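You operate a simulated robot arm through the tools that you are given. There is no shell and no other tool. Be economical: measure what you need, move in short steps, check, and stop when the job is done.

The job below is to be done with a simulated robot arm. You get a single attempt, and the scene is never put back.

Task
Run the gravity table empty, stop it, then empty outlet 1 into its pan.
Fine: first stop the cylinder and shut the outlet rod; the table's long black window is clear when it stops; lever down again.

The check looks at the end state, three seconds after you hand in, the way a careful person would. Anything else that was tipped, shoved, dropped, spilled or broken makes it a failure.

Robot
A 7-joint arm with a two-finger parallel gripper on a trunk, on a base that drives. Base frame: it is fixed to the floor where the robot stands at the start and does not move with it; the origin is under the middle of the robot, x ahead of it, y to its left, z up. Units: mm, degrees, N and s.
With the tool pointing down near the work surface it reaches from about 100 to 840 mm from the robot's upright axis, wherever it stands. Its first joint turns from -166.0 to 166.0 degrees. Places, roughly: cup (7x7x8 cm) [100, -600, 900]; green divider knob [200, -1300, 1300]; green outlet lever [-500, -1700, 1100]; long black window on the gravity table [0, -1500, 1400]; orange knob on the gravity table [-800, -2000, 1400]; orange outlet lever [700, -800, 900]; outlet rod with the orange grip [100, -700, 1100]; pan [-1250, -2250, 1000]; pink stone gate [-1100, -2200, 1400]; purple divider knob [-200, -1600, 1300]; purple handle over the return funnel [900, -100, 800]; red air gate knob [-500, -1900, 500]; red button at the cylinder [900, 0, 1300]; red button at the table [800, -700, 1300]; red knob on the feed box [400, -900, 1100]; red knob on the stand [800, -200, 1600]. Payload 3.43 kg.
The TCP is the grasp point between the finger pads, 30 mm short of the fingertips. In the tool frame z runs along the fingers and y along their closing line. Largest opening 94 mm; finger width 28, thickness 10; the body of the gripper, 50 by 96 mm, starts 55 mm behind the TCP.
Orientation is told as [roll, pitch, yaw] about the base's x, y, z axes, in that order, counted from this pose: with the fingers straight down and closing along the base's y, the tool's x points along the base's -x, its y along +y and its z along -z.

Tools
- The arm moves only by the tool apply_moves. Its argument "plan" is a list of rows, each an object (a shift or turn left out is 0, a gripper value left out holds the last) with "translation": the shift along the tool's x, y, z in mm, a list of three; "rotation": the turn, a rotation vector about the tool's x, y, z in degrees, a list of three; "claw": the closure, from 0 (fully open) to 1 (shut). In form: [{"translation": [dx, dy, dz], "rotation": [rx, ry, rz], "claw": claw}, ...]. A call has 1 to 8 rows; each row is the pose to reach, as a shift and turn from the pose commanded when the call began, along the tool's axes at that moment. Each row takes 0.2 s and may step no farther than 50 mm and 8.6 degrees from the row before; otherwise, or with a gripper value out of range, the whole call is refused. A pose out of reach is approached as far as the arm can. The call stops where the force on the tool passes 60 N (or 10 N more than at its start, if that is more) or the arm is blocked; 0.2 s more then pass. The fingers move at their own pace (about 45 mm/s each) and stop on an object; they squeeze with about 21 N. The grip force told is the motor's: it shows also when the fingers shut on nothing. Time passes only in rows, and 0.2 s behind the last, so rows that repeat a pose let the fingers close. The reply holds the time, the measured pose of the TCP, the force on the tool along the base axes, the opening and the grip force, in the units named above and with some noise, with the torque about the TCP (base axes, N m) and any sound that the robot's microphone picked up.
- Cameras (640 x 400 px; columns grow to the right, rows downward): "scene" is now at [477.8, 112.1, 1481.6]; the picture's right is [-0.91, -0.41, 0.00], its down [-0.19, 0.42, -0.88] and it looks along [0.37, -0.80, -0.47] (base axes); focal length 214 px, centre (320, 200). "wrist" rides on the gripper at [76, 14, -103] in the tool frame; the picture's right is [-0.18, 0.98, 0.00], its down [-0.75, -0.14, -0.64] and it looks along [-0.63, -0.12, 0.77] (tool axes); focal length 243 px, centre (320, 200). There is no depth. A picture from a camera that has moved, and an enlarged one, comes with that camera's place and axes in the base frame and with its lens.
- get_image(camera): a new picture of that camera. It takes no simulated time.
- lift_body(by): slides the trunk up (or, below 0, down) by that many mm; the arm and the scene camera ride with it, the base frame stays. It gives what a move gives, with no picture.
- steer(legs): drives the robot by 1 to 6 legs, each [ahead, left, turn to the left] in mm, mm and degrees, along the robot's own axes; the way and the turn of a leg run together, so that a leg with both is an arc; at most 1500 mm and 180 degrees a leg. The arm and the cameras ride along, it lands a little off, and it stops where it bumps. It gives what a move gives.
- head_to(pan, tilt): turns the head with the scene camera to pan (to the left, within 103 degrees either way) and tilt (down, from -29 to 69), counted from straight ahead of the robot. It gives what a move gives.
- close_up(camera, box): a new picture of the part [left, top, right, bottom] of that camera's present view, enlarged. It takes no simulated time.
- hand_in(): hands the job in; it is judged then, once.

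Work in short steps. Places have to be worked out from the pictures, the camera data and where the tool is seen: move nearer, look again, correct. Check each grasp and each placing, and mend what went wrong. You have 120 turns and 98 pictures in all, those below and enlarged ones among them. Open the gripper and draw the arm clear of the work before you hand the job in, unless the task says otherwise; then end with one line.

The tools are called after ">>>" as name(argument=value, ...) on one line, values as JSON. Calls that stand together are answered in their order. apply_moves: Moves the arm, as the interface text tells. Its arguments: {"type":"object","properties":{"plan":{"type":"array","items":{"type":"object","properties":{"translation":{"type":"array","items":{"type":"number"}},"rotation":{"type":"array","items":{"type":"number"}},"claw":{"type":"number"}}}}},"required":["plan"]} The other tools are called the same way: lift_body (by) slides the trunk up or down; steer (legs) drives the base; head_to (pan, tilt) turns the head that bears the scene camera; get_image (camera) takes a picture; close_up (camera, box) takes an enlarged picture of a part of a camera's view; hand_in () hands the job in.

At the start:

```text
clock: 0.0
tcp_pos: [629.4, -181.9, 1457.2]
tcp_rot: [0.0, 0.1, 0.0]
contact_force: [-0.1, 0.0, -0.5]
torque: [-0.03, 0.0, 0.0]
width: 94.0
grasp_force: 0.0
trunk travel left (down, up): [-525.0, 85.0]
robot x, y, heading: [1.6, -0.7, 0.1]
head pan, tilt: [-65.5, 27.8]
```

scene: 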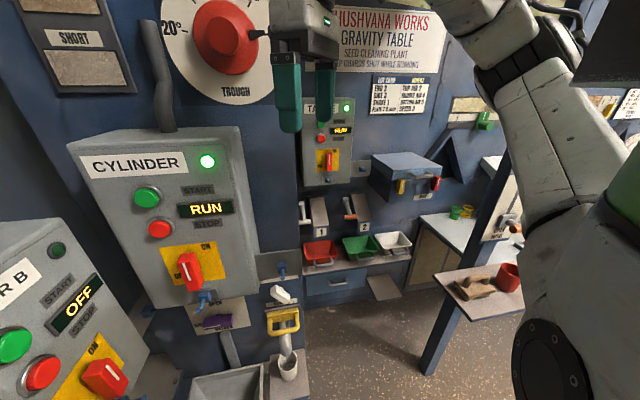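
wrist: 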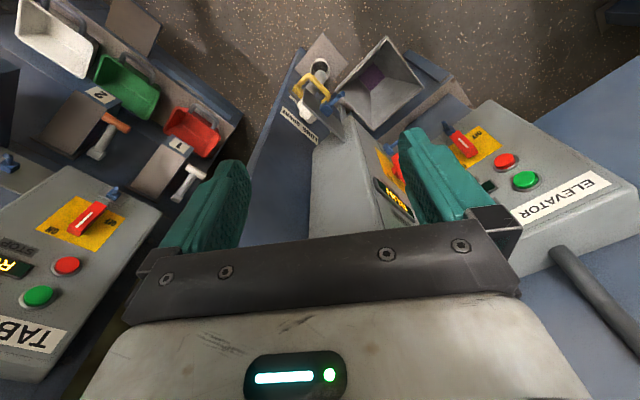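

The panels show CYLINDER RUN and TABLE RUN. I'll enlarge the panel and the signs to read them before acting.

>>> close_up(camera="scene", box=[240, 0, 640, 300])

>>> close_up(camera="scene", box=[300, 150, 460, 300])

>>> head_to(pan=-85, tilt=20)

>>> get_image(camera="scene")

```text
1.33 times, centred on (440, 150) of scene
camera zoom: at [477.8, 112.1, 1481.6], right [-0.91, -0.41, 0.0], down [-0.19, 0.42, -0.88], along [0.37, -0.8, -0.47], focal length 286 px, centre (160, 267)
```

zoom: 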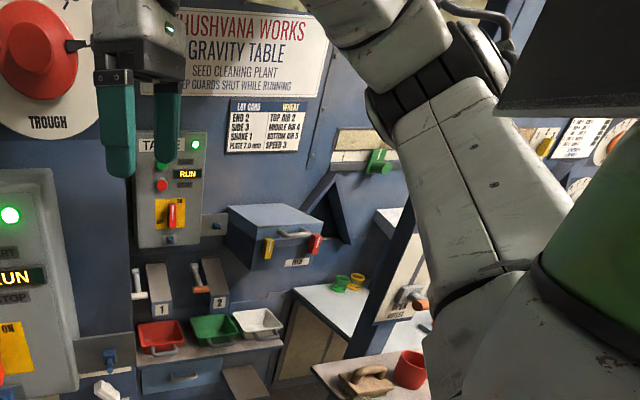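

```text
2.67 times, centred on (380, 225) of scene
camera zoom: at [477.8, 112.1, 1481.6], right [-0.91, -0.41, 0.0], down [-0.19, 0.42, -0.88], along [0.37, -0.8, -0.47], focal length 572 px, centre (160, 133)
```

zoom: 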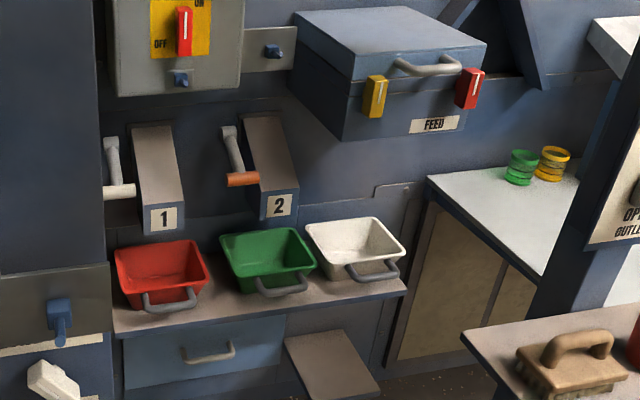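

```text
clock: 0.8
tcp_pos: [629.4, -183.5, 1458.6]
tcp_rot: [0.0, 0.0, 0.0]
contact_force: [0.2, -0.4, 0.1]
torque: [-0.05, -0.01, 0.04]
width: 94.0
grasp_force: 0.0
trunk travel left (down, up): [-525.0, 85.0]
robot x, y, heading: [1.4, 1.9, 0.1]
head pan, tilt: [-85.0, 20.0]
```

```text
93 pictures are left
camera scene: at [448.2, 102.4, 1494.2], right [-1.0, -0.09, 0.0], down [-0.03, 0.34, -0.94], along [0.08, -0.94, -0.34], focal length 214 px, centre (320, 200)
```

scene: 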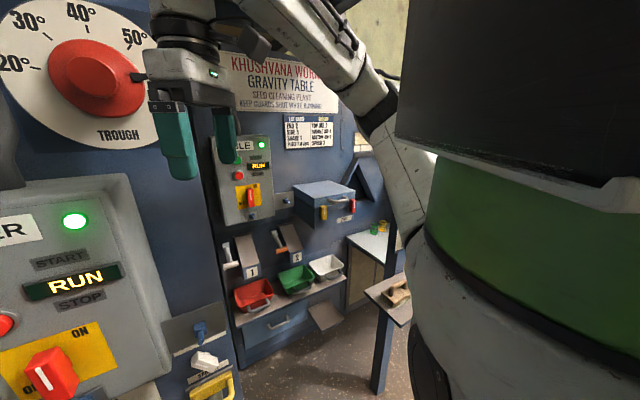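

Next I'll look straight ahead at the cylinder panel to work out its facing and the button location.

>>> head_to(pan=-30, tilt=22)

>>> get_image(camera="scene")

```text
clock: 2.1
tcp_pos: [629.1, -181.9, 1457.4]
tcp_rot: [0.0, 0.0, 0.1]
contact_force: [0.2, 0.4, -0.7]
torque: [0.0, 0.02, 0.0]
width: 93.7
grasp_force: 0.1
trunk travel left (down, up): [-525.0, 85.0]
robot x, y, heading: [-4.4, -3.4, 0.1]
head pan, tilt: [-30.0, 22.0]
```

```text
92 pictures are left
camera scene: at [520.4, 148.7, 1491.0], right [-0.5, -0.87, 0.0], down [-0.32, 0.19, -0.93], along [0.8, -0.46, -0.37], focal length 214 px, centre (320, 200)
```

scene: 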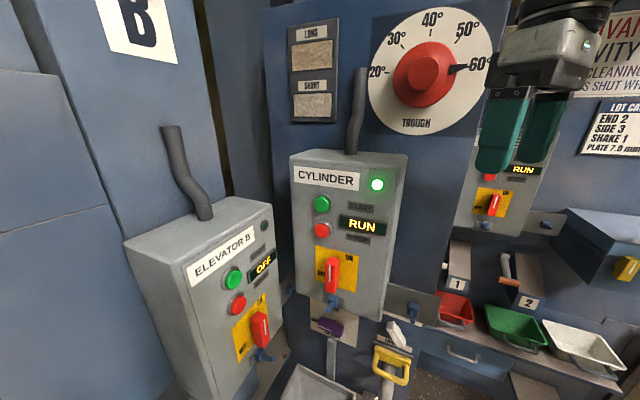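

The cylinder's red button triangulates to about (857,-50,1264), and the panel normal is about (-0.55,0.83). I'll move the gripper out from the panel and across to in front of it, closing the fingers on the way.

>>> apply_moves(plan=[{"translation": [27, 42, 0], "claw": 1}, {"translation": [55, 83, 0]}, {"translation": [20, 107, 0]}, {"translation": [-15, 131, 0]}, {"translation": [-55, 155, 0]}, {"translation": [-95, 180, 0]}, {"translation": [-115, 200, 0]}, {"translation": [-131, 222, 0]}])

>>> get_image(camera="scene")

```text
clock: 3.9
tcp_pos: [760.0, 39.8, 1456.9]
tcp_rot: [0.0, 0.0, -0.1]
contact_force: [0.9, -1.0, 1.0]
torque: [0.02, -0.01, 0.02]
width: 0.0
grasp_force: 20.8
trunk travel left (down, up): [-525.0, 85.0]
robot x, y, heading: [-2.5, 2.3, 0.2]
head pan, tilt: [-30.0, 22.0]
```

```text
91 pictures are left
camera scene: at [520.5, 148.7, 1491.0], right [-0.5, -0.87, 0.0], down [-0.32, 0.19, -0.93], along [0.8, -0.46, -0.37], focal length 214 px, centre (320, 200)
```

scene: 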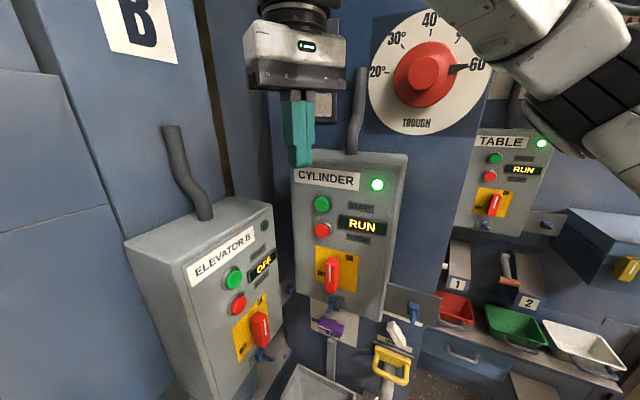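

Clear of the panel, fingers shut. Now tilt the tool 50° toward the panel while lowering toward the button height.

>>> apply_moves(plan=[{"rotation": [4.0, -4.8, 0], "translation": [0, 0, 15]}, {"rotation": [8.0, -9.6, 0], "translation": [0, 0, 30]}, {"rotation": [12.0, -14.4, 0], "translation": [0, 0, 45]}, {"rotation": [16.0, -19.2, 0], "translation": [-10, 0, 60]}, {"rotation": [20.0, -24.0, 0], "translation": [-20, 0, 80]}, {"rotation": [24.0, -28.8, 0], "translation": [-30, 0, 100]}, {"rotation": [28, -33.5, 0], "translation": [-30, 0, 120]}, {"rotation": [32, -38.3, 0], "translation": [-30, 0, 140]}])

>>> get_image(camera="scene")

>>> get_image(camera="wrist")

```text
clock: 5.7
tcp_pos: [792.9, 42.3, 1317.5]
tcp_rot: [-37.4, -36.0, 12.6]
contact_force: [1.1, 0.3, 0.4]
torque: [-0.01, -0.05, 0.0]
width: 0.0
grasp_force: 21.0
trunk travel left (down, up): [-525.0, 85.0]
robot x, y, heading: [0.9, -0.9, -0.0]
head pan, tilt: [-30.0, 22.0]
```

```text
90 pictures are left
camera scene: at [520.5, 148.8, 1491.0], right [-0.5, -0.87, 0.0], down [-0.32, 0.19, -0.93], along [0.8, -0.46, -0.37], focal length 214 px, centre (320, 200)
```

scene: 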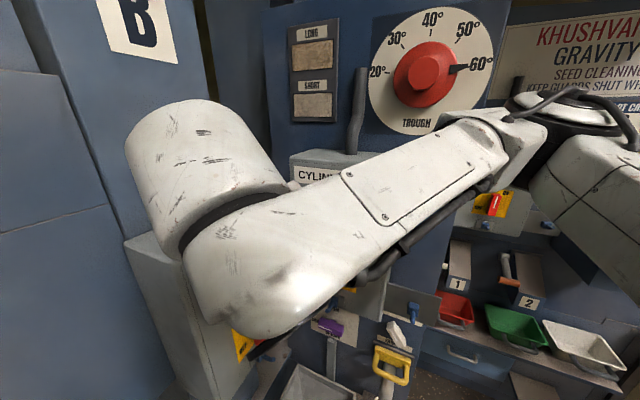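

```text
89 pictures are left
camera wrist: at [675.5, 88.8, 1331.7], right [0.32, 0.87, -0.37], down [0.19, 0.33, 0.93], along [0.93, -0.37, -0.06], focal length 243 px, centre (320, 200)
```

wrist: 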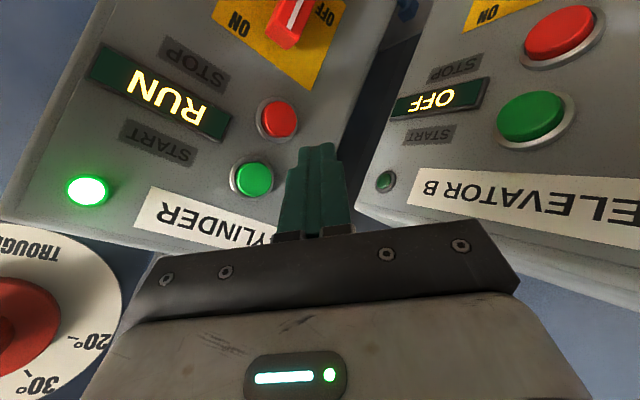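

The wrist view confirms the red button at about (857,-50,1263). Move the fingertips to a spot about 30 mm off the button along the panel normal.

>>> apply_moves(plan=[{"translation": [3, -11, 33]}, {"translation": [5.1, -21.8, 66.2]}])

>>> get_image(camera="wrist")

```text
clock: 6.3
tcp_pos: [821.3, -11.7, 1282.9]
tcp_rot: [-37.3, -35.9, 12.5]
contact_force: [-0.3, 0.8, 0.0]
torque: [0.03, 0.0, -0.01]
width: 0.0
grasp_force: 21.1
trunk travel left (down, up): [-525.0, 85.0]
robot x, y, heading: [3.8, -1.3, -0.1]
head pan, tilt: [-30.0, 22.0]
```

```text
88 pictures are left
camera wrist: at [704.5, 36.0, 1297.0], right [0.32, 0.87, -0.37], down [0.19, 0.33, 0.93], along [0.93, -0.37, -0.06], focal length 243 px, centre (320, 200)
```

wrist: 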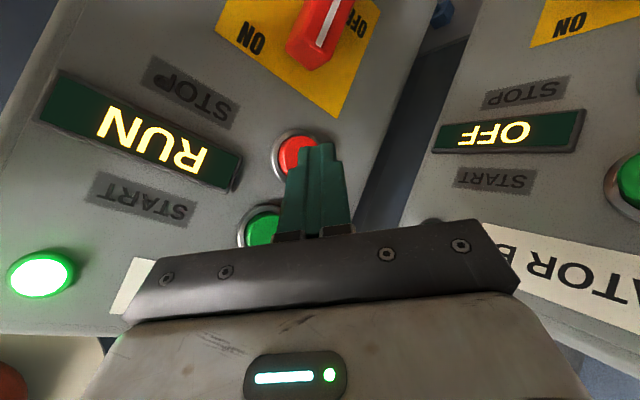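

The tip is just in front of the STOP button. Press inward along the panel normal.

>>> apply_moves(plan=[{"translation": [-2.6, -6.4, 7.2]}, {"translation": [-5.2, -12.8, 14.5]}, {"translation": [-6.5, -16, 18.1]}, {"translation": [-7.8, -19.2, 21.7]}])

>>> get_image(camera="wrist")

```text
clock: 7.3
tcp_pos: [838.1, -33.7, 1283.4]
tcp_rot: [-37.2, -35.8, 12.8]
contact_force: [-11.1, 15.0, -1.5]
torque: [0.13, 0.14, 0.19]
width: 0.0
grasp_force: 21.3
trunk travel left (down, up): [-525.0, 85.0]
robot x, y, heading: [1.3, -3.2, 0.3]
head pan, tilt: [-30.0, 22.0]
heard: click
```

```text
87 pictures are left
camera wrist: at [719.2, 13.5, 1297.4], right [0.31, 0.87, -0.37], down [0.19, 0.33, 0.93], along [0.93, -0.36, -0.07], focal length 243 px, centre (320, 200)
```

wrist: 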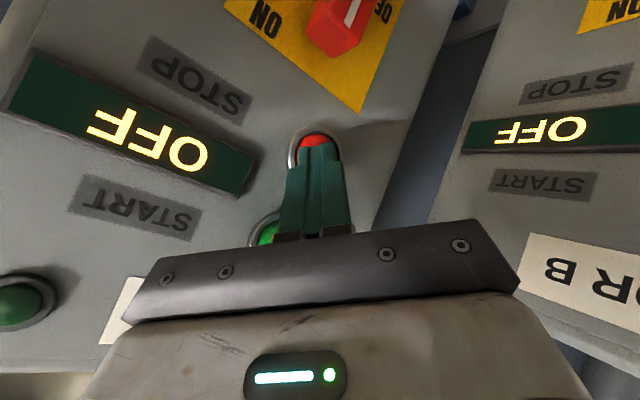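

Cylinder shows OFF. Retract along the normal, then look toward the post with the outlet rod.

>>> apply_moves(plan=[{"translation": [10, 26, -29]}, {"translation": [20, 51, -58]}, {"translation": [31, 77, -87]}, {"translation": [10, 60, -110]}, {"translation": [-15, 40, -132]}])

>>> head_to(pan=-92, tilt=20)

>>> get_image(camera="scene")

```text
clock: 8.5
tcp_pos: [779.8, 65.2, 1356.2]
tcp_rot: [-37.4, -35.9, 12.5]
contact_force: [0.1, -0.2, -0.5]
torque: [-0.04, 0.02, -0.03]
width: 0.0
grasp_force: 21.1
trunk travel left (down, up): [-525.0, 85.0]
robot x, y, heading: [0.3, -0.2, 0.2]
head pan, tilt: [-30.0, 22.0]
```

```text
clock: 9.8
tcp_pos: [779.7, 64.2, 1355.9]
tcp_rot: [-37.4, -36.0, 12.5]
contact_force: [0.5, -0.9, 0.0]
torque: [0.02, -0.02, -0.01]
width: 0.4
grasp_force: 21.2
trunk travel left (down, up): [-525.0, 85.0]
robot x, y, heading: [-0.7, -0.4, 0.2]
head pan, tilt: [-92.0, 20.0]
```

```text
86 pictures are left
camera scene: at [436.9, 102.2, 1494.2], right [-1.0, 0.03, 0.0], down [0.01, 0.34, -0.94], along [-0.03, -0.94, -0.34], focal length 214 px, centre (320, 200)
```

scene: 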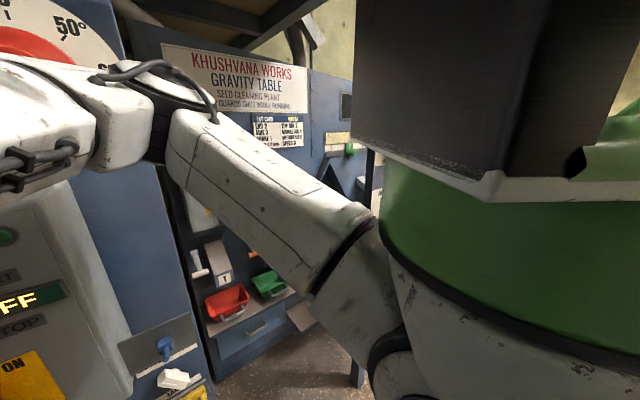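

The torso blocks the right-hand view, so I need to turn the base. First check what is to the left and rear for room.

>>> head_to(pan=95, tilt=30)

>>> get_image(camera="scene")

```text
clock: 12.6
tcp_pos: [780.2, 65.2, 1357.0]
tcp_rot: [-37.3, -36.0, 12.5]
contact_force: [-0.1, -0.3, -0.8]
torque: [0.03, 0.01, 0.01]
width: 0.0
grasp_force: 21.7
trunk travel left (down, up): [-525.0, 85.0]
robot x, y, heading: [-1.6, -0.3, 0.0]
head pan, tilt: [95.0, 30.0]
```

```text
85 pictures are left
camera scene: at [432.2, 285.4, 1478.1], right [1.0, 0.09, 0.0], down [0.04, -0.5, -0.87], along [-0.08, 0.86, -0.5], focal length 214 px, centre (320, 200)
```

scene: 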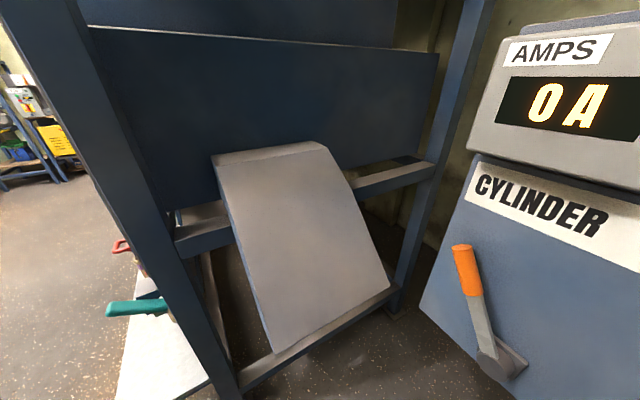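

Left is a hopper frame, rear floor looks open. I'll back up 400 mm, then look again toward the table.

>>> steer(legs=[[-400, 0, 0]])

>>> head_to(pan=-75, tilt=20)

>>> get_image(camera="scene")

```text
clock: 15.1
tcp_pos: [371.8, 64.6, 1356.0]
tcp_rot: [-37.3, -35.9, 12.4]
contact_force: [0.5, -1.2, 0.3]
torque: [0.0, 0.0, 0.02]
width: 0.0
grasp_force: 20.8
trunk travel left (down, up): [-525.0, 85.0]
robot x, y, heading: [-407.8, 0.6, -0.1]
head pan, tilt: [95.0, 30.0]
```

```text
clock: 17.7
tcp_pos: [373.2, 63.3, 1357.8]
tcp_rot: [-37.3, -36.0, 12.4]
contact_force: [-0.4, 1.1, 0.8]
torque: [0.02, 0.04, -0.07]
width: 0.0
grasp_force: 20.9
trunk travel left (down, up): [-525.0, 85.0]
robot x, y, heading: [-405.2, -1.1, -0.0]
head pan, tilt: [-75.0, 20.0]
```

```text
84 pictures are left
camera scene: at [56.8, 105.0, 1494.2], right [-0.97, -0.26, 0.0], down [-0.09, 0.33, -0.94], along [0.24, -0.91, -0.34], focal length 214 px, centre (320, 200)
```

scene: 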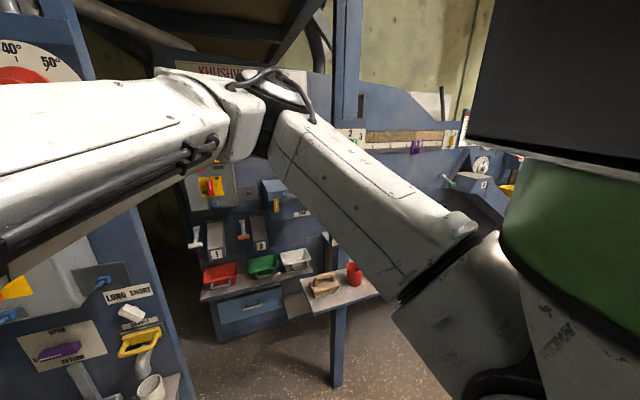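

The deck is beyond the post at about (148,-739). Turn the base 45° right; the arm's radius (~810) stays clear of the post (~920).

>>> steer(legs=[[-60, 0, -45]])

>>> head_to(pan=-5, tilt=20)

>>> get_image(camera="scene")

>>> head_to(pan=-60, tilt=20)

>>> get_image(camera="scene")

```text
clock: 20.1
tcp_pos: [134.5, -486.5, 1355.7]
tcp_rot: [-37.2, -36.0, -32.7]
contact_force: [0.3, -0.4, -0.4]
torque: [-0.02, 0.03, -0.03]
width: 0.0
grasp_force: 21.7
trunk travel left (down, up): [-525.0, 85.0]
robot x, y, heading: [-457.7, 21.7, -45.2]
head pan, tilt: [-75.0, 20.0]
```

```text
clock: 21.5
tcp_pos: [136.8, -485.6, 1357.5]
tcp_rot: [-37.3, -36.1, -32.7]
contact_force: [-0.7, 1.4, -0.4]
torque: [-0.02, -0.01, -0.03]
width: 0.0
grasp_force: 20.8
trunk travel left (down, up): [-525.0, 85.0]
robot x, y, heading: [-460.6, 23.6, -45.0]
head pan, tilt: [-5.0, 20.0]
```

```text
83 pictures are left
camera scene: at [46.6, -225.2, 1494.2], right [-0.77, -0.64, 0.0], down [-0.22, 0.26, -0.94], along [0.6, -0.72, -0.34], focal length 214 px, centre (320, 200)
```

scene: 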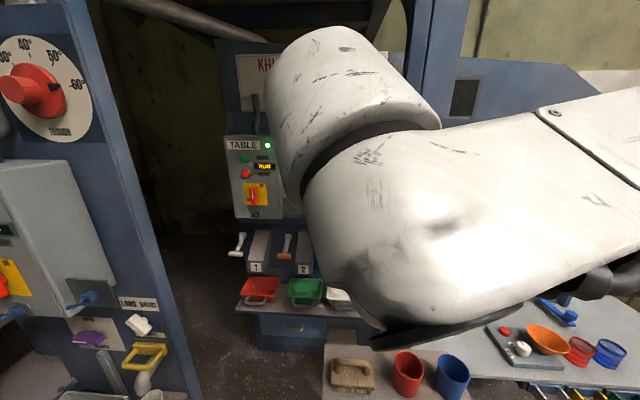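

```text
clock: 22.8
tcp_pos: [134.2, -485.5, 1356.3]
tcp_rot: [-37.3, -36.0, -32.7]
contact_force: [-1.0, 0.4, -0.2]
torque: [0.02, 0.0, 0.01]
width: 0.0
grasp_force: 20.4
trunk travel left (down, up): [-525.0, 85.0]
robot x, y, heading: [-462.5, 23.8, -45.4]
head pan, tilt: [-60.0, 20.0]
```

```text
82 pictures are left
camera scene: at [-37.3, -243.5, 1494.2], right [-0.97, 0.26, 0.0], down [0.09, 0.33, -0.94], along [-0.25, -0.91, -0.34], focal length 214 px, centre (320, 200)
```

scene: 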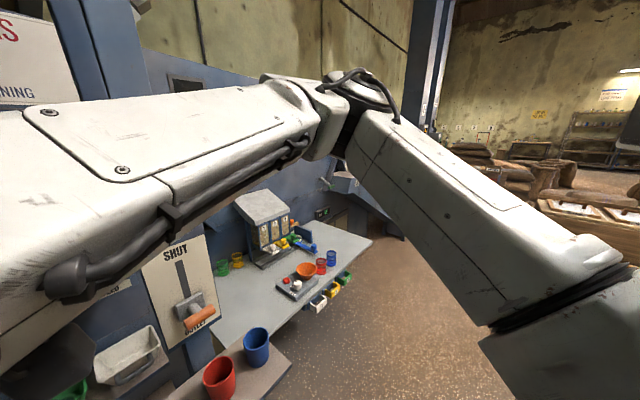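

There's the plate with "SHUT" at top and the orange grip at the slot's bottom. Zoom in on it.

>>> close_up(camera="scene", box=[120, 220, 280, 360])

>>> close_up(camera="scene", box=[200, 160, 380, 320])

```text
2.86 times, centred on (200, 290) of scene
camera zoom: at [-37.3, -243.5, 1494.2], right [-0.97, 0.26, 0.0], down [0.09, 0.33, -0.94], along [-0.25, -0.91, -0.34], focal length 613 px, centre (663, -57)
```

zoom: 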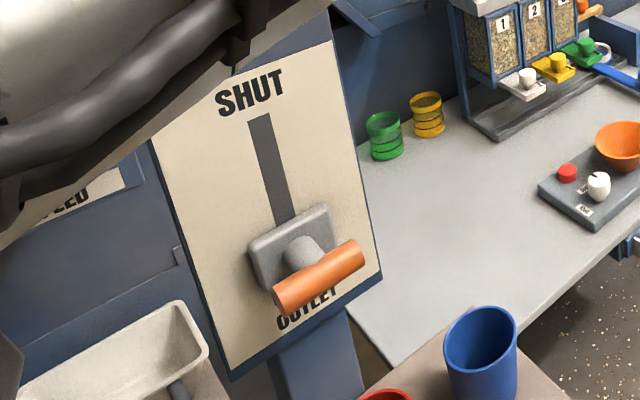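

```text
2.50 times, centred on (290, 240) of scene
camera zoom: at [-37.3, -243.5, 1494.2], right [-0.97, 0.26, 0.0], down [0.09, 0.33, -0.94], along [-0.25, -0.91, -0.34], focal length 536 px, centre (395, 100)
```

zoom: 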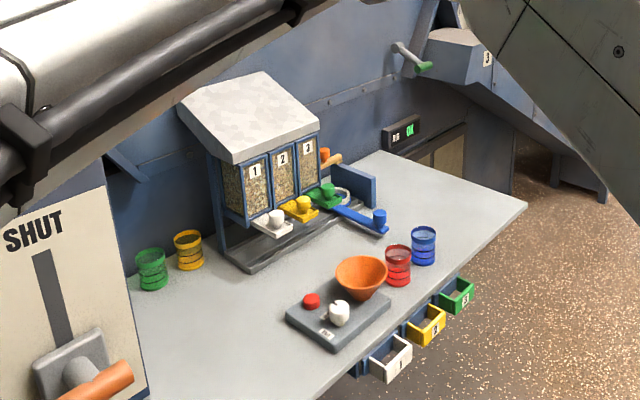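

Grip is at about (135,-678,1068) on a plate with normal ≈ (-0.6,0.8); SHUT is up (~100+ mm). I'll pull the arm in and turn the tool toward horizontal, with fingers closing vertically.

>>> apply_moves(plan=[{"translation": [24, -11, -2], "rotation": [1.95, -5.34, -6.01]}, {"translation": [49, -22, -4], "rotation": [3.9, -10.7, -12.0]}, {"translation": [73, -33, -7], "rotation": [5.85, -16.0, -18.0]}, {"translation": [97, -44, -9], "rotation": [7.8, -21.4, -24.0]}, {"translation": [122, -55, -11], "rotation": [9.75, -26.7, -30.0]}, {"translation": [146, -66, -13], "rotation": [11.7, -32.0, -36.0]}, {"translation": [170, -77, -16], "rotation": [13.65, -37.4, -42.1]}, {"translation": [195, -87, -18], "rotation": [15.6, -42.7, -48.1]}])

>>> get_image(camera="wrist")

>>> get_image(camera="scene")

```text
clock: 24.6
tcp_pos: [131.6, -515.1, 1301.2]
tcp_rot: [-78.5, -20.5, 22.7]
contact_force: [-0.3, -0.3, -0.1]
torque: [0.03, 0.0, -0.02]
width: 0.2
grasp_force: 21.0
out of reach, approached as far as the arm can: row 2, 3, 4, 5, 6, 7, 8
trunk travel left (down, up): [-525.0, 85.0]
robot x, y, heading: [-465.6, 23.0, -45.2]
head pan, tilt: [-60.0, 20.0]
```

```text
79 pictures are left
camera wrist: at [23.8, -448.4, 1281.4], right [0.39, 0.38, -0.84], down [0.33, 0.79, 0.51], along [0.86, -0.48, 0.19], focal length 243 px, centre (320, 200)
```

wrist: 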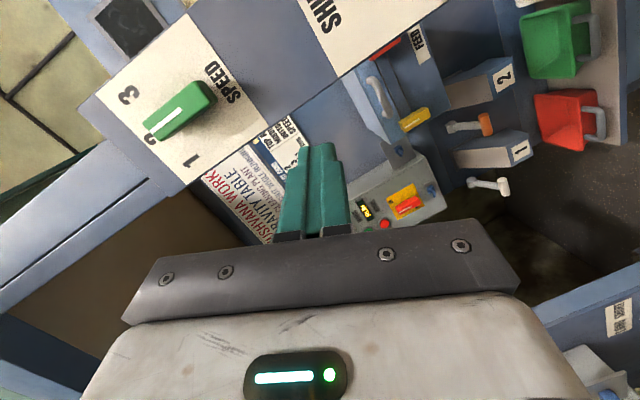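

```text
78 pictures are left
camera scene: at [-37.5, -243.5, 1494.2], right [-0.96, 0.26, 0.0], down [0.09, 0.33, -0.94], along [-0.25, -0.91, -0.34], focal length 214 px, centre (320, 200)
```

scene: 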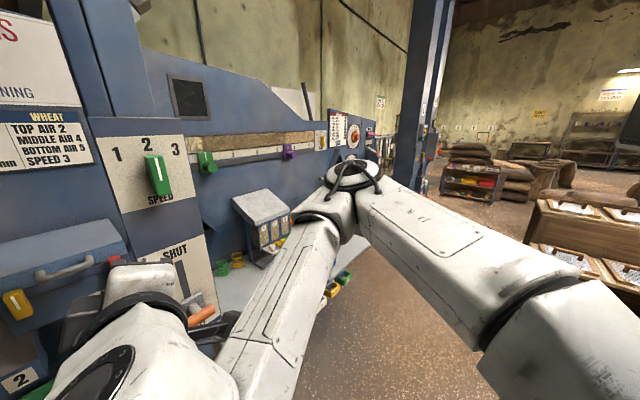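

The orientation is nearly right (tool almost horizontal, closing vertical), but the arm can't fold in closer. I'll turn the base to face the plate squarely and lower the trunk to grip height.

>>> steer(legs=[[0, 0, -8]])

>>> lift_body(by=-190)

>>> get_image(camera="wrist")

>>> get_image(camera="scene")

```text
clock: 25.6
tcp_pos: [48.4, -593.6, 1301.2]
tcp_rot: [-78.6, -20.4, 14.6]
contact_force: [0.7, 0.6, 0.1]
torque: [-0.01, 0.0, 0.04]
width: 0.0
grasp_force: 21.1
trunk travel left (down, up): [-525.0, 85.0]
robot x, y, heading: [-461.2, 24.5, -53.2]
head pan, tilt: [-60.0, 20.0]
```

```text
clock: 27.7
tcp_pos: [51.0, -593.4, 1112.2]
tcp_rot: [-78.6, -20.4, 14.6]
contact_force: [0.4, 0.0, 0.1]
torque: [-0.02, 0.0, 0.03]
width: 0.1
grasp_force: 21.2
trunk travel left (down, up): [-335.0, 275.0]
robot x, y, heading: [-464.6, 22.7, -53.4]
head pan, tilt: [-60.0, 20.0]
```

```text
77 pictures are left
camera wrist: at [-47.1, -511.9, 1091.6], right [0.44, 0.32, -0.84], down [0.44, 0.74, 0.51], along [0.78, -0.6, 0.19], focal length 243 px, centre (320, 200)
```

wrist: 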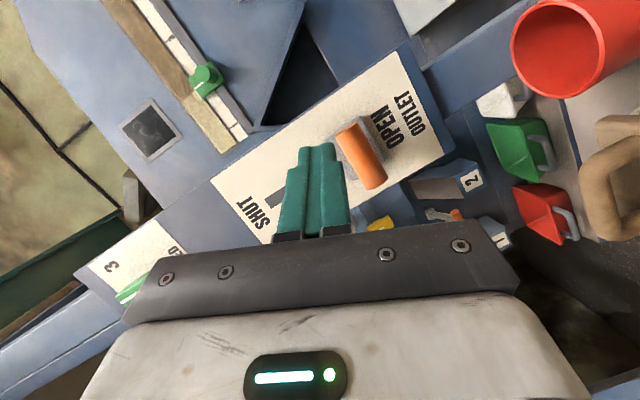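

```text
76 pictures are left
camera scene: at [-79.2, -300.8, 1304.3], right [-0.92, 0.4, 0.0], down [0.14, 0.31, -0.94], along [-0.37, -0.86, -0.34], focal length 214 px, centre (320, 200)
```

scene: 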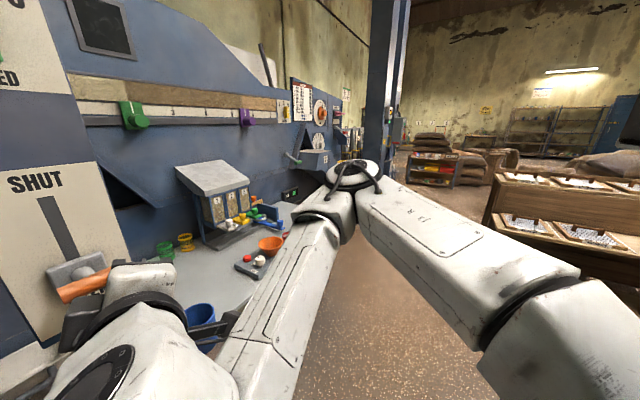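

Grip re-triangulated at about (148,-685,1073). Finish the tool rotation (about 31° more) and open the gripper.

>>> apply_moves(plan=[{"rotation": [1.8, -4.9, -5.6], "claw": 0.3}, {"rotation": [3.6, -9.9, -11.2]}, {"rotation": [5.3, -14.8, -16.7]}, {"rotation": [7.1, -19.7, -22.3]}])

>>> get_image(camera="wrist")

```text
clock: 28.7
tcp_pos: [50.5, -592.4, 1112.3]
tcp_rot: [-89.9, 0.2, 36.7]
contact_force: [-0.5, 1.1, 0.6]
torque: [-0.04, 0.0, -0.03]
width: 65.6
grasp_force: 0.0
trunk travel left (down, up): [-335.0, 275.0]
robot x, y, heading: [-459.9, 21.3, -53.3]
head pan, tilt: [-60.0, 20.0]
```

```text
75 pictures are left
camera wrist: at [-71.8, -556.5, 1099.1], right [0.14, 0.11, -0.98], down [0.22, 0.97, 0.14], along [0.96, -0.24, 0.12], focal length 243 px, centre (320, 200)
```

wrist: 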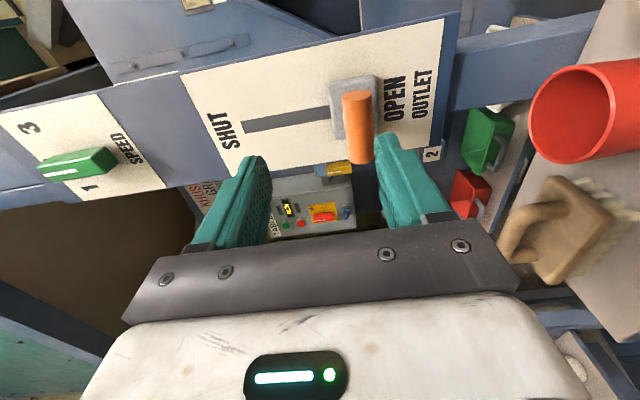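

Orientation is now exact. The handle is roughly 133 mm ahead, 34 mm lower and 25 mm to the left. Align laterally, then drive forward 80 mm and check.

>>> apply_moves(plan=[{"translation": [-12, 17, 0]}, {"translation": [-25, 34, 0]}])

>>> steer(legs=[[80, 0, 0]])

>>> get_image(camera="wrist")

```text
clock: 29.3
tcp_pos: [70.2, -578.1, 1078.0]
tcp_rot: [-89.9, 0.0, 36.5]
contact_force: [-0.2, 0.8, -0.4]
torque: [0.03, -0.02, 0.05]
width: 65.9
grasp_force: 0.1
trunk travel left (down, up): [-335.0, 275.0]
robot x, y, heading: [-461.7, 22.1, -53.1]
head pan, tilt: [-60.0, 20.0]
```

```text
clock: 30.3
tcp_pos: [119.5, -642.8, 1078.1]
tcp_rot: [-89.8, 0.1, 36.5]
contact_force: [0.4, 0.2, -0.4]
torque: [-0.03, 0.02, 0.0]
width: 65.7
grasp_force: 0.0
trunk travel left (down, up): [-335.0, 275.0]
robot x, y, heading: [-413.1, -45.6, -53.2]
head pan, tilt: [-60.0, 20.0]
```

```text
74 pictures are left
camera wrist: at [-3.2, -607.3, 1064.6], right [0.15, 0.11, -0.98], down [0.22, 0.96, 0.14], along [0.96, -0.24, 0.12], focal length 243 px, centre (320, 200)
```

wrist: 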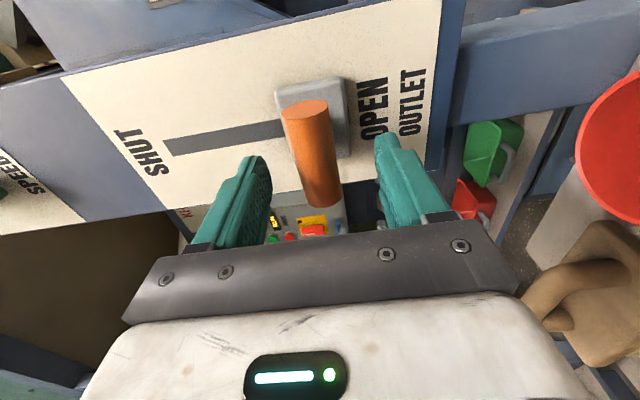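

Handle center is about 50 mm ahead, nearly centered. Advance 42 mm and close.

>>> apply_moves(plan=[{"translation": [0, -4, 21]}, {"translation": [0, -5, 42]}, {"translation": [0, -5, 42], "claw": 1}, {"translation": [0, -5, 42]}, {"translation": [0, -5, 42]}])

>>> get_image(camera="wrist")

```text
clock: 31.5
tcp_pos: [145.1, -677.3, 1084.2]
tcp_rot: [-89.8, 0.0, 36.6]
contact_force: [1.2, -1.5, -1.8]
torque: [0.08, 0.05, 0.04]
width: 29.0
grasp_force: 30.6
trunk travel left (down, up): [-335.0, 275.0]
robot x, y, heading: [-414.6, -42.2, -53.4]
head pan, tilt: [-60.0, 20.0]
```

```text
73 pictures are left
camera wrist: at [22.9, -641.6, 1070.5], right [0.15, 0.11, -0.98], down [0.22, 0.96, 0.14], along [0.96, -0.24, 0.12], focal length 243 px, centre (320, 200)
```

wrist: 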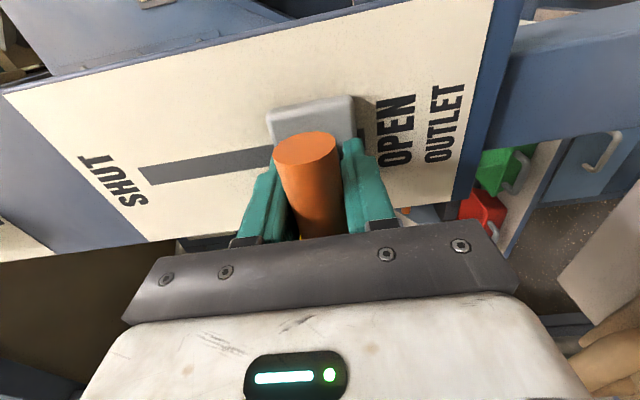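

Firm grip on the handle (29 mm). Slide it upward toward SHUT, stopping on resistance.

>>> apply_moves(plan=[{"translation": [0, -15, 0]}, {"translation": [0, -30, 0]}, {"translation": [0, -45, 0]}, {"translation": [0, -60, 0]}, {"translation": [0, -75, 0]}, {"translation": [0, -88, 0]}, {"translation": [0, -98, 0]}])

>>> get_image(camera="wrist")

```text
clock: 33.1
tcp_pos: [145.3, -677.6, 1180.1]
tcp_rot: [-89.8, 0.0, 36.5]
contact_force: [1.0, -6.1, -5.7]
torque: [0.03, -0.19, 0.54]
width: 28.7
grasp_force: 44.6
trunk travel left (down, up): [-335.0, 275.0]
robot x, y, heading: [-413.7, -41.6, -53.3]
head pan, tilt: [-60.0, 20.0]
```

```text
72 pictures are left
camera wrist: at [22.9, -641.5, 1166.7], right [0.15, 0.11, -0.98], down [0.22, 0.96, 0.14], along [0.96, -0.24, 0.11], focal length 243 px, centre (320, 200)
```

wrist: 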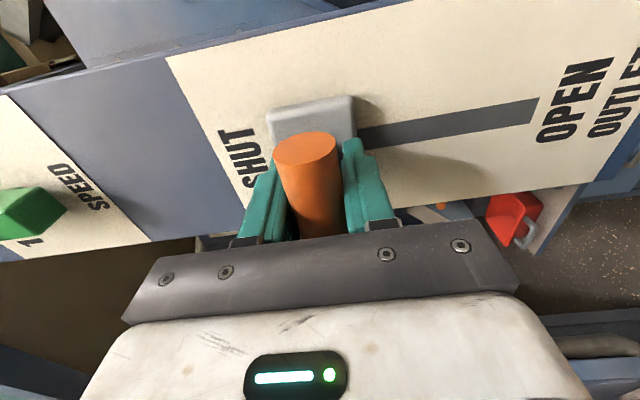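

Moving freely and nearly at SHUT. Continue a little until it reaches its stop.

>>> apply_moves(plan=[{"translation": [0, -5, 0]}, {"translation": [0, -10, 0]}, {"translation": [0, -15, 0]}, {"translation": [0, -20, 0]}])

>>> get_image(camera="wrist")

```text
clock: 33.7
tcp_pos: [144.9, -677.2, 1180.3]
tcp_rot: [-88.4, 0.1, 36.5]
contact_force: [-6.4, 1.5, -16.8]
torque: [-0.09, -0.34, 0.43]
width: 28.9
grasp_force: 44.9
trunk travel left (down, up): [-335.0, 275.0]
robot x, y, heading: [-410.4, -41.2, -53.3]
head pan, tilt: [-60.0, 20.0]
stopped in row 2: the force on the tool passed its limit at 70 N (the readings are from after the stop); the commanded pose is now the measured one
```

```text
71 pictures are left
camera wrist: at [22.9, -641.3, 1169.4], right [0.13, 0.13, -0.98], down [0.23, 0.96, 0.16], along [0.97, -0.24, 0.09], focal length 243 px, centre (320, 200)
```

wrist: 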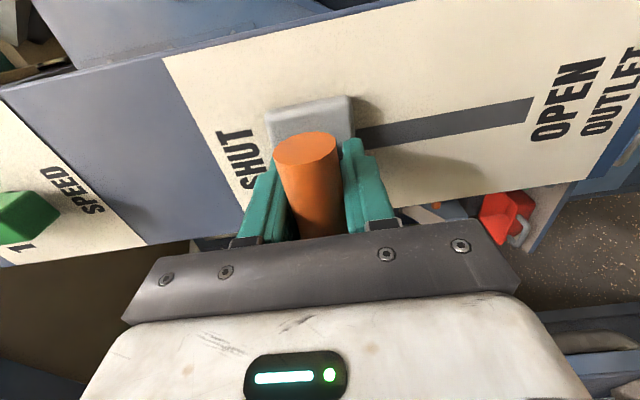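

It's at its hard stop: SHUT. Release and withdraw.

>>> apply_moves(plan=[{"translation": [0, 0, 0], "claw": 0.2}, {"translation": [0, 0, 0]}, {"translation": [0, 0, 0]}, {"translation": [0, 0, 0]}])

>>> steer(legs=[[-150, 0, 0]])

>>> get_image(camera="wrist")

>>> head_to(pan=-42, tilt=10)

>>> get_image(camera="scene")

```text
clock: 34.7
tcp_pos: [144.2, -677.0, 1183.2]
tcp_rot: [-88.9, 0.2, 36.5]
contact_force: [0.2, -0.2, 0.6]
torque: [-0.02, -0.01, 0.03]
width: 75.0
grasp_force: 0.1
trunk travel left (down, up): [-335.0, 275.0]
robot x, y, heading: [-411.6, -42.7, -53.5]
head pan, tilt: [-60.0, 20.0]
```

```text
clock: 36.1
tcp_pos: [54.8, -556.3, 1182.9]
tcp_rot: [-88.7, 0.2, 36.6]
contact_force: [0.1, 0.4, -0.1]
torque: [-0.01, -0.01, 0.02]
width: 75.3
grasp_force: 0.1
trunk travel left (down, up): [-335.0, 275.0]
robot x, y, heading: [-503.9, 78.2, -53.0]
head pan, tilt: [-60.0, 20.0]
```

```text
70 pictures are left
camera wrist: at [-67.2, -520.0, 1170.9], right [0.13, 0.12, -0.98], down [0.23, 0.96, 0.15], along [0.96, -0.24, 0.1], focal length 243 px, centre (320, 200)
```

wrist: 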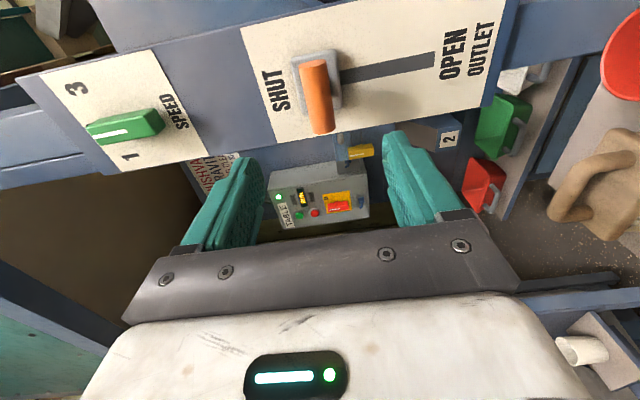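

```text
clock: 36.9
tcp_pos: [54.8, -556.9, 1182.4]
tcp_rot: [-88.7, 0.1, 36.5]
contact_force: [-0.6, -1.0, -0.4]
torque: [0.01, -0.02, -0.01]
width: 75.4
grasp_force: 0.0
trunk travel left (down, up): [-335.0, 275.0]
robot x, y, heading: [-497.7, 75.8, -53.4]
head pan, tilt: [-42.0, 10.0]
```

```text
69 pictures are left
camera scene: at [-93.2, -252.0, 1320.4], right [-1.0, 0.09, 0.0], down [0.02, 0.17, -0.98], along [-0.09, -0.98, -0.17], focal length 214 px, centre (320, 200)
```

scene: 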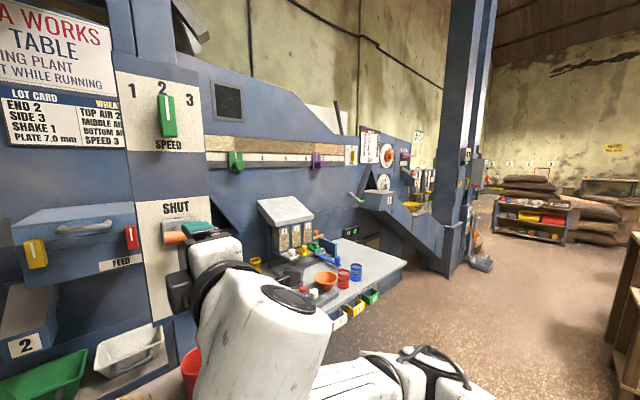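

Rod stays at SHUT. Look closely at the long window strip.

>>> close_up(camera="scene", box=[195, 60, 355, 200])

>>> close_up(camera="scene", box=[340, 100, 500, 280])

```text
2.86 times, centred on (275, 130) of scene
camera zoom: at [-93.2, -252.0, 1320.4], right [-1.0, 0.09, 0.0], down [0.02, 0.17, -0.98], along [-0.09, -0.98, -0.17], focal length 613 px, centre (449, 400)
```

zoom: 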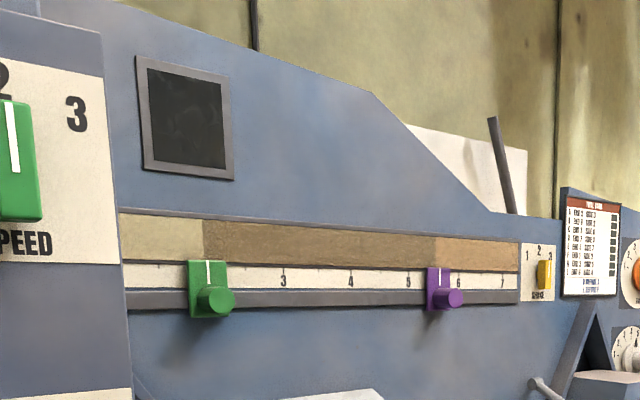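

```text
2.22 times, centred on (420, 190) of scene
camera zoom: at [-93.2, -252.0, 1320.4], right [-1.0, 0.09, 0.0], down [0.02, 0.17, -0.98], along [-0.09, -0.98, -0.17], focal length 477 px, centre (98, 222)
```

zoom: 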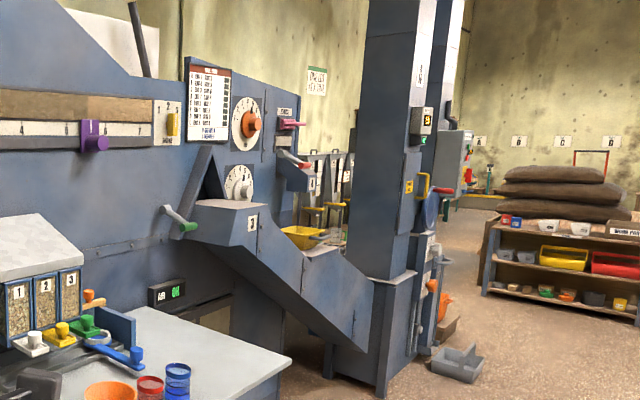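

Window still shows grain, as expected. Table's red button triangulates to about (849,-702,1289) and lever 1's end to about (902,-634,915). I'll raise the trunk 100 and drive diagonally toward the gap in front of the table panel.

>>> lift_body(by=100)

>>> steer(legs=[[160, 250, 0], [180, 290, 0]])

>>> head_to(pan=5, tilt=20)

>>> get_image(camera="scene")

>>> get_image(camera="wrist")

```text
clock: 38.2
tcp_pos: [54.6, -556.8, 1281.9]
tcp_rot: [-88.8, 0.2, 36.5]
contact_force: [-0.2, 0.5, -0.8]
torque: [0.01, 0.02, 0.03]
width: 75.2
grasp_force: 0.0
trunk travel left (down, up): [-435.0, 175.0]
robot x, y, heading: [-501.1, 74.1, -53.3]
head pan, tilt: [-42.0, 10.0]
```

```text
clock: 42.0
tcp_pos: [687.2, -507.3, 1282.0]
tcp_rot: [-88.8, 0.2, 36.6]
contact_force: [-0.1, 0.5, -0.2]
torque: [0.01, -0.02, 0.01]
width: 75.2
grasp_force: 0.1
trunk travel left (down, up): [-435.0, 175.0]
robot x, y, heading: [129.4, 128.1, -53.4]
head pan, tilt: [-42.0, 10.0]
```

```text
clock: 43.2
tcp_pos: [688.7, -506.6, 1282.6]
tcp_rot: [-88.8, 0.2, 36.6]
contact_force: [0.0, 0.9, 0.2]
torque: [0.0, -0.02, 0.01]
width: 75.3
grasp_force: 0.0
trunk travel left (down, up): [-435.0, 175.0]
robot x, y, heading: [129.2, 131.5, -53.5]
head pan, tilt: [5.0, 20.0]
```

```text
66 pictures are left
camera scene: at [610.2, -179.3, 1404.2], right [-0.75, -0.66, 0.0], down [-0.23, 0.26, -0.94], along [0.62, -0.7, -0.34], focal length 214 px, centre (320, 200)
```

scene: 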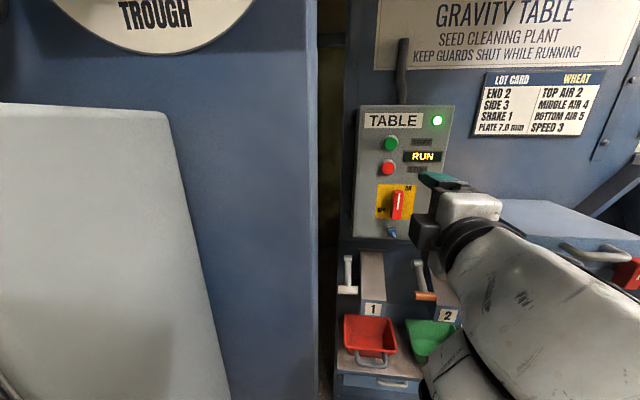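

```text
65 pictures are left
camera wrist: at [565.8, -470.2, 1271.0], right [0.13, 0.12, -0.98], down [0.22, 0.96, 0.15], along [0.97, -0.24, 0.1], focal length 243 px, centre (320, 200)
```

wrist: 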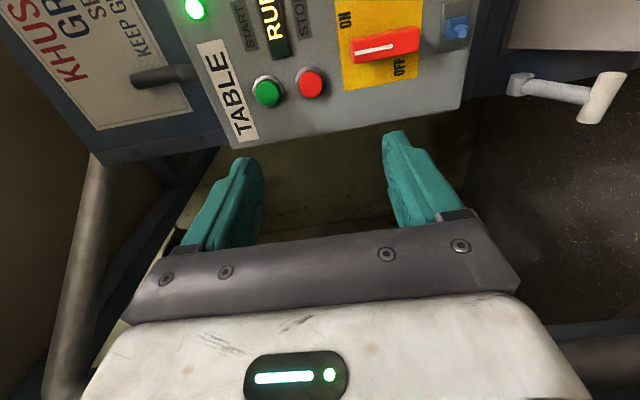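

The table button is now about 200 mm ahead of the fingertips at (831,-688,1291). Close the fingers and check the window.

>>> head_to(pan=-48, tilt=5)

>>> apply_moves(plan=[{"translation": [0, 0, 0], "claw": 1}, {"translation": [0, 0, 0]}, {"translation": [0, 0, 0]}, {"translation": [0, 0, 0]}, {"translation": [0, 0, 0]}, {"translation": [0, 0, 0]}])

>>> get_image(camera="scene")

```text
clock: 44.4
tcp_pos: [688.1, -505.8, 1281.3]
tcp_rot: [-88.8, 0.3, 36.6]
contact_force: [-0.7, 0.1, -0.4]
torque: [0.01, 0.05, 0.01]
width: 75.3
grasp_force: 0.1
trunk travel left (down, up): [-435.0, 175.0]
robot x, y, heading: [132.1, 129.6, -53.2]
head pan, tilt: [-48.0, 5.0]
```

```text
clock: 45.8
tcp_pos: [688.8, -506.9, 1283.0]
tcp_rot: [-88.7, 0.1, 36.6]
contact_force: [-0.5, -0.9, 0.8]
torque: [-0.02, 0.01, -0.01]
width: 0.2
grasp_force: 21.0
trunk travel left (down, up): [-435.0, 175.0]
robot x, y, heading: [130.6, 124.8, -53.1]
head pan, tilt: [-48.0, 5.0]
```

```text
64 pictures are left
camera scene: at [530.3, -199.8, 1428.5], right [-0.98, 0.2, 0.0], down [0.02, 0.09, -1.0], along [-0.2, -0.98, -0.09], focal length 214 px, centre (320, 200)
```

scene: 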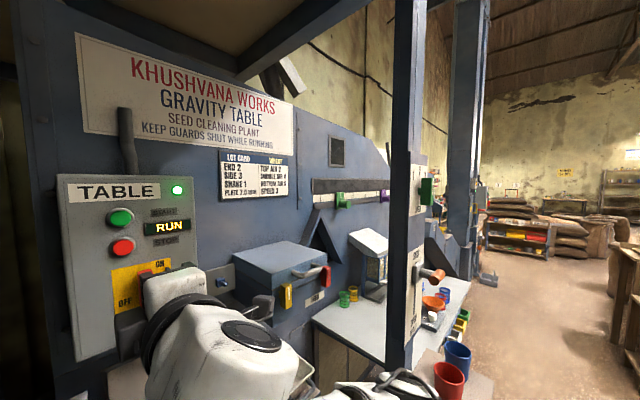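

>>> close_up(camera="scene", box=[300, 150, 440, 240])

```text
4.44 times, centred on (370, 195) of scene
camera zoom: at [530.3, -199.8, 1428.5], right [-0.98, 0.2, 0.0], down [0.02, 0.09, -1.0], along [-0.2, -0.98, -0.09], focal length 953 px, centre (98, 222)
```

zoom: 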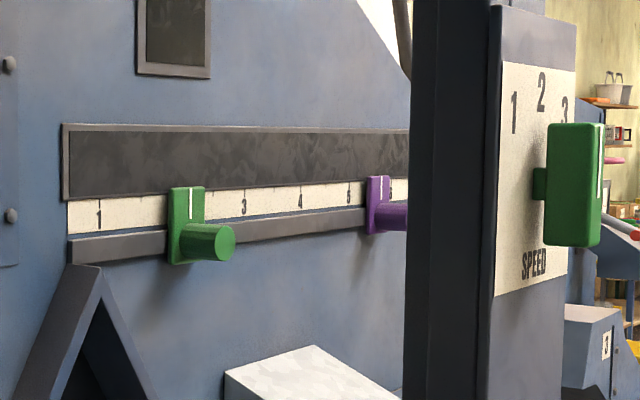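

The visible window is black and clear. Drive forward 140 mm with the closed fingers toward the STOP button and verify alignment (letting more time pass too).

>>> steer(legs=[[140, 0, 0]])

>>> apply_moves(plan=[{"translation": [-5, -8, 0]}])

>>> get_image(camera="wrist")

>>> get_image(camera="scene")

```text
clock: 47.1
tcp_pos: [768.3, -619.2, 1283.0]
tcp_rot: [-88.8, 0.2, 36.4]
contact_force: [0.0, -0.4, 1.0]
torque: [-0.01, 0.04, 0.01]
width: 0.0
grasp_force: 21.3
trunk travel left (down, up): [-435.0, 175.0]
robot x, y, heading: [213.8, 18.4, -53.5]
head pan, tilt: [-48.0, 5.0]
```

```text
clock: 47.5
tcp_pos: [772.2, -616.8, 1290.6]
tcp_rot: [-88.9, 0.2, 36.4]
contact_force: [0.1, 0.7, -0.1]
torque: [0.0, 0.03, 0.01]
width: 0.0
grasp_force: 20.7
trunk travel left (down, up): [-435.0, 175.0]
robot x, y, heading: [214.1, 15.6, -53.5]
head pan, tilt: [-48.0, 5.0]
```

```text
62 pictures are left
camera wrist: at [650.8, -580.9, 1279.6], right [0.13, 0.12, -0.98], down [0.23, 0.96, 0.15], along [0.96, -0.24, 0.1], focal length 243 px, centre (320, 200)
```

wrist: 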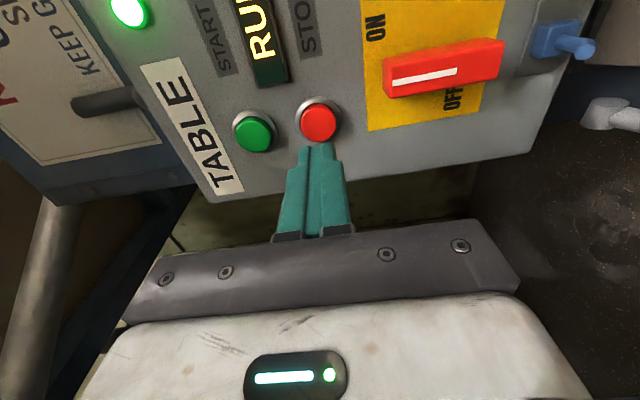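

```text
61 pictures are left
camera scene: at [612.3, -313.2, 1428.5], right [-0.98, 0.2, 0.0], down [0.02, 0.09, -1.0], along [-0.2, -0.98, -0.09], focal length 214 px, centre (320, 200)
```

scene: 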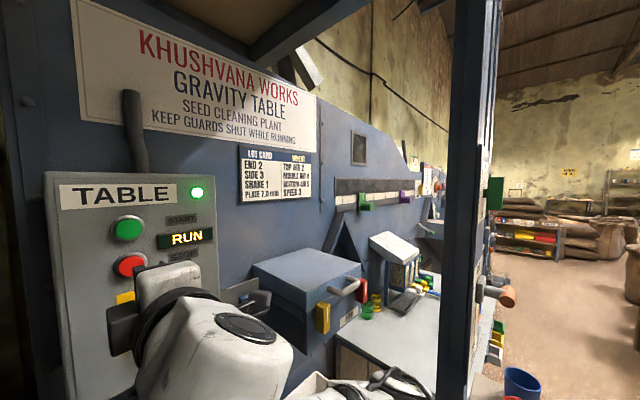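

The whole window should be visible from here; zoom to verify it's fully clear.

>>> close_up(camera="scene", box=[320, 155, 450, 235])

```text
4.92 times, centred on (385, 195) of scene
camera zoom: at [612.3, -313.2, 1428.5], right [-0.98, 0.2, 0.0], down [0.02, 0.09, -1.0], along [-0.2, -0.98, -0.09], focal length 1056 px, centre (0, 225)
```

zoom: 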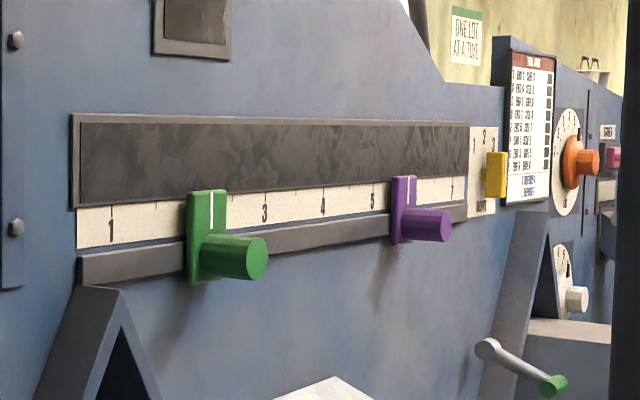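

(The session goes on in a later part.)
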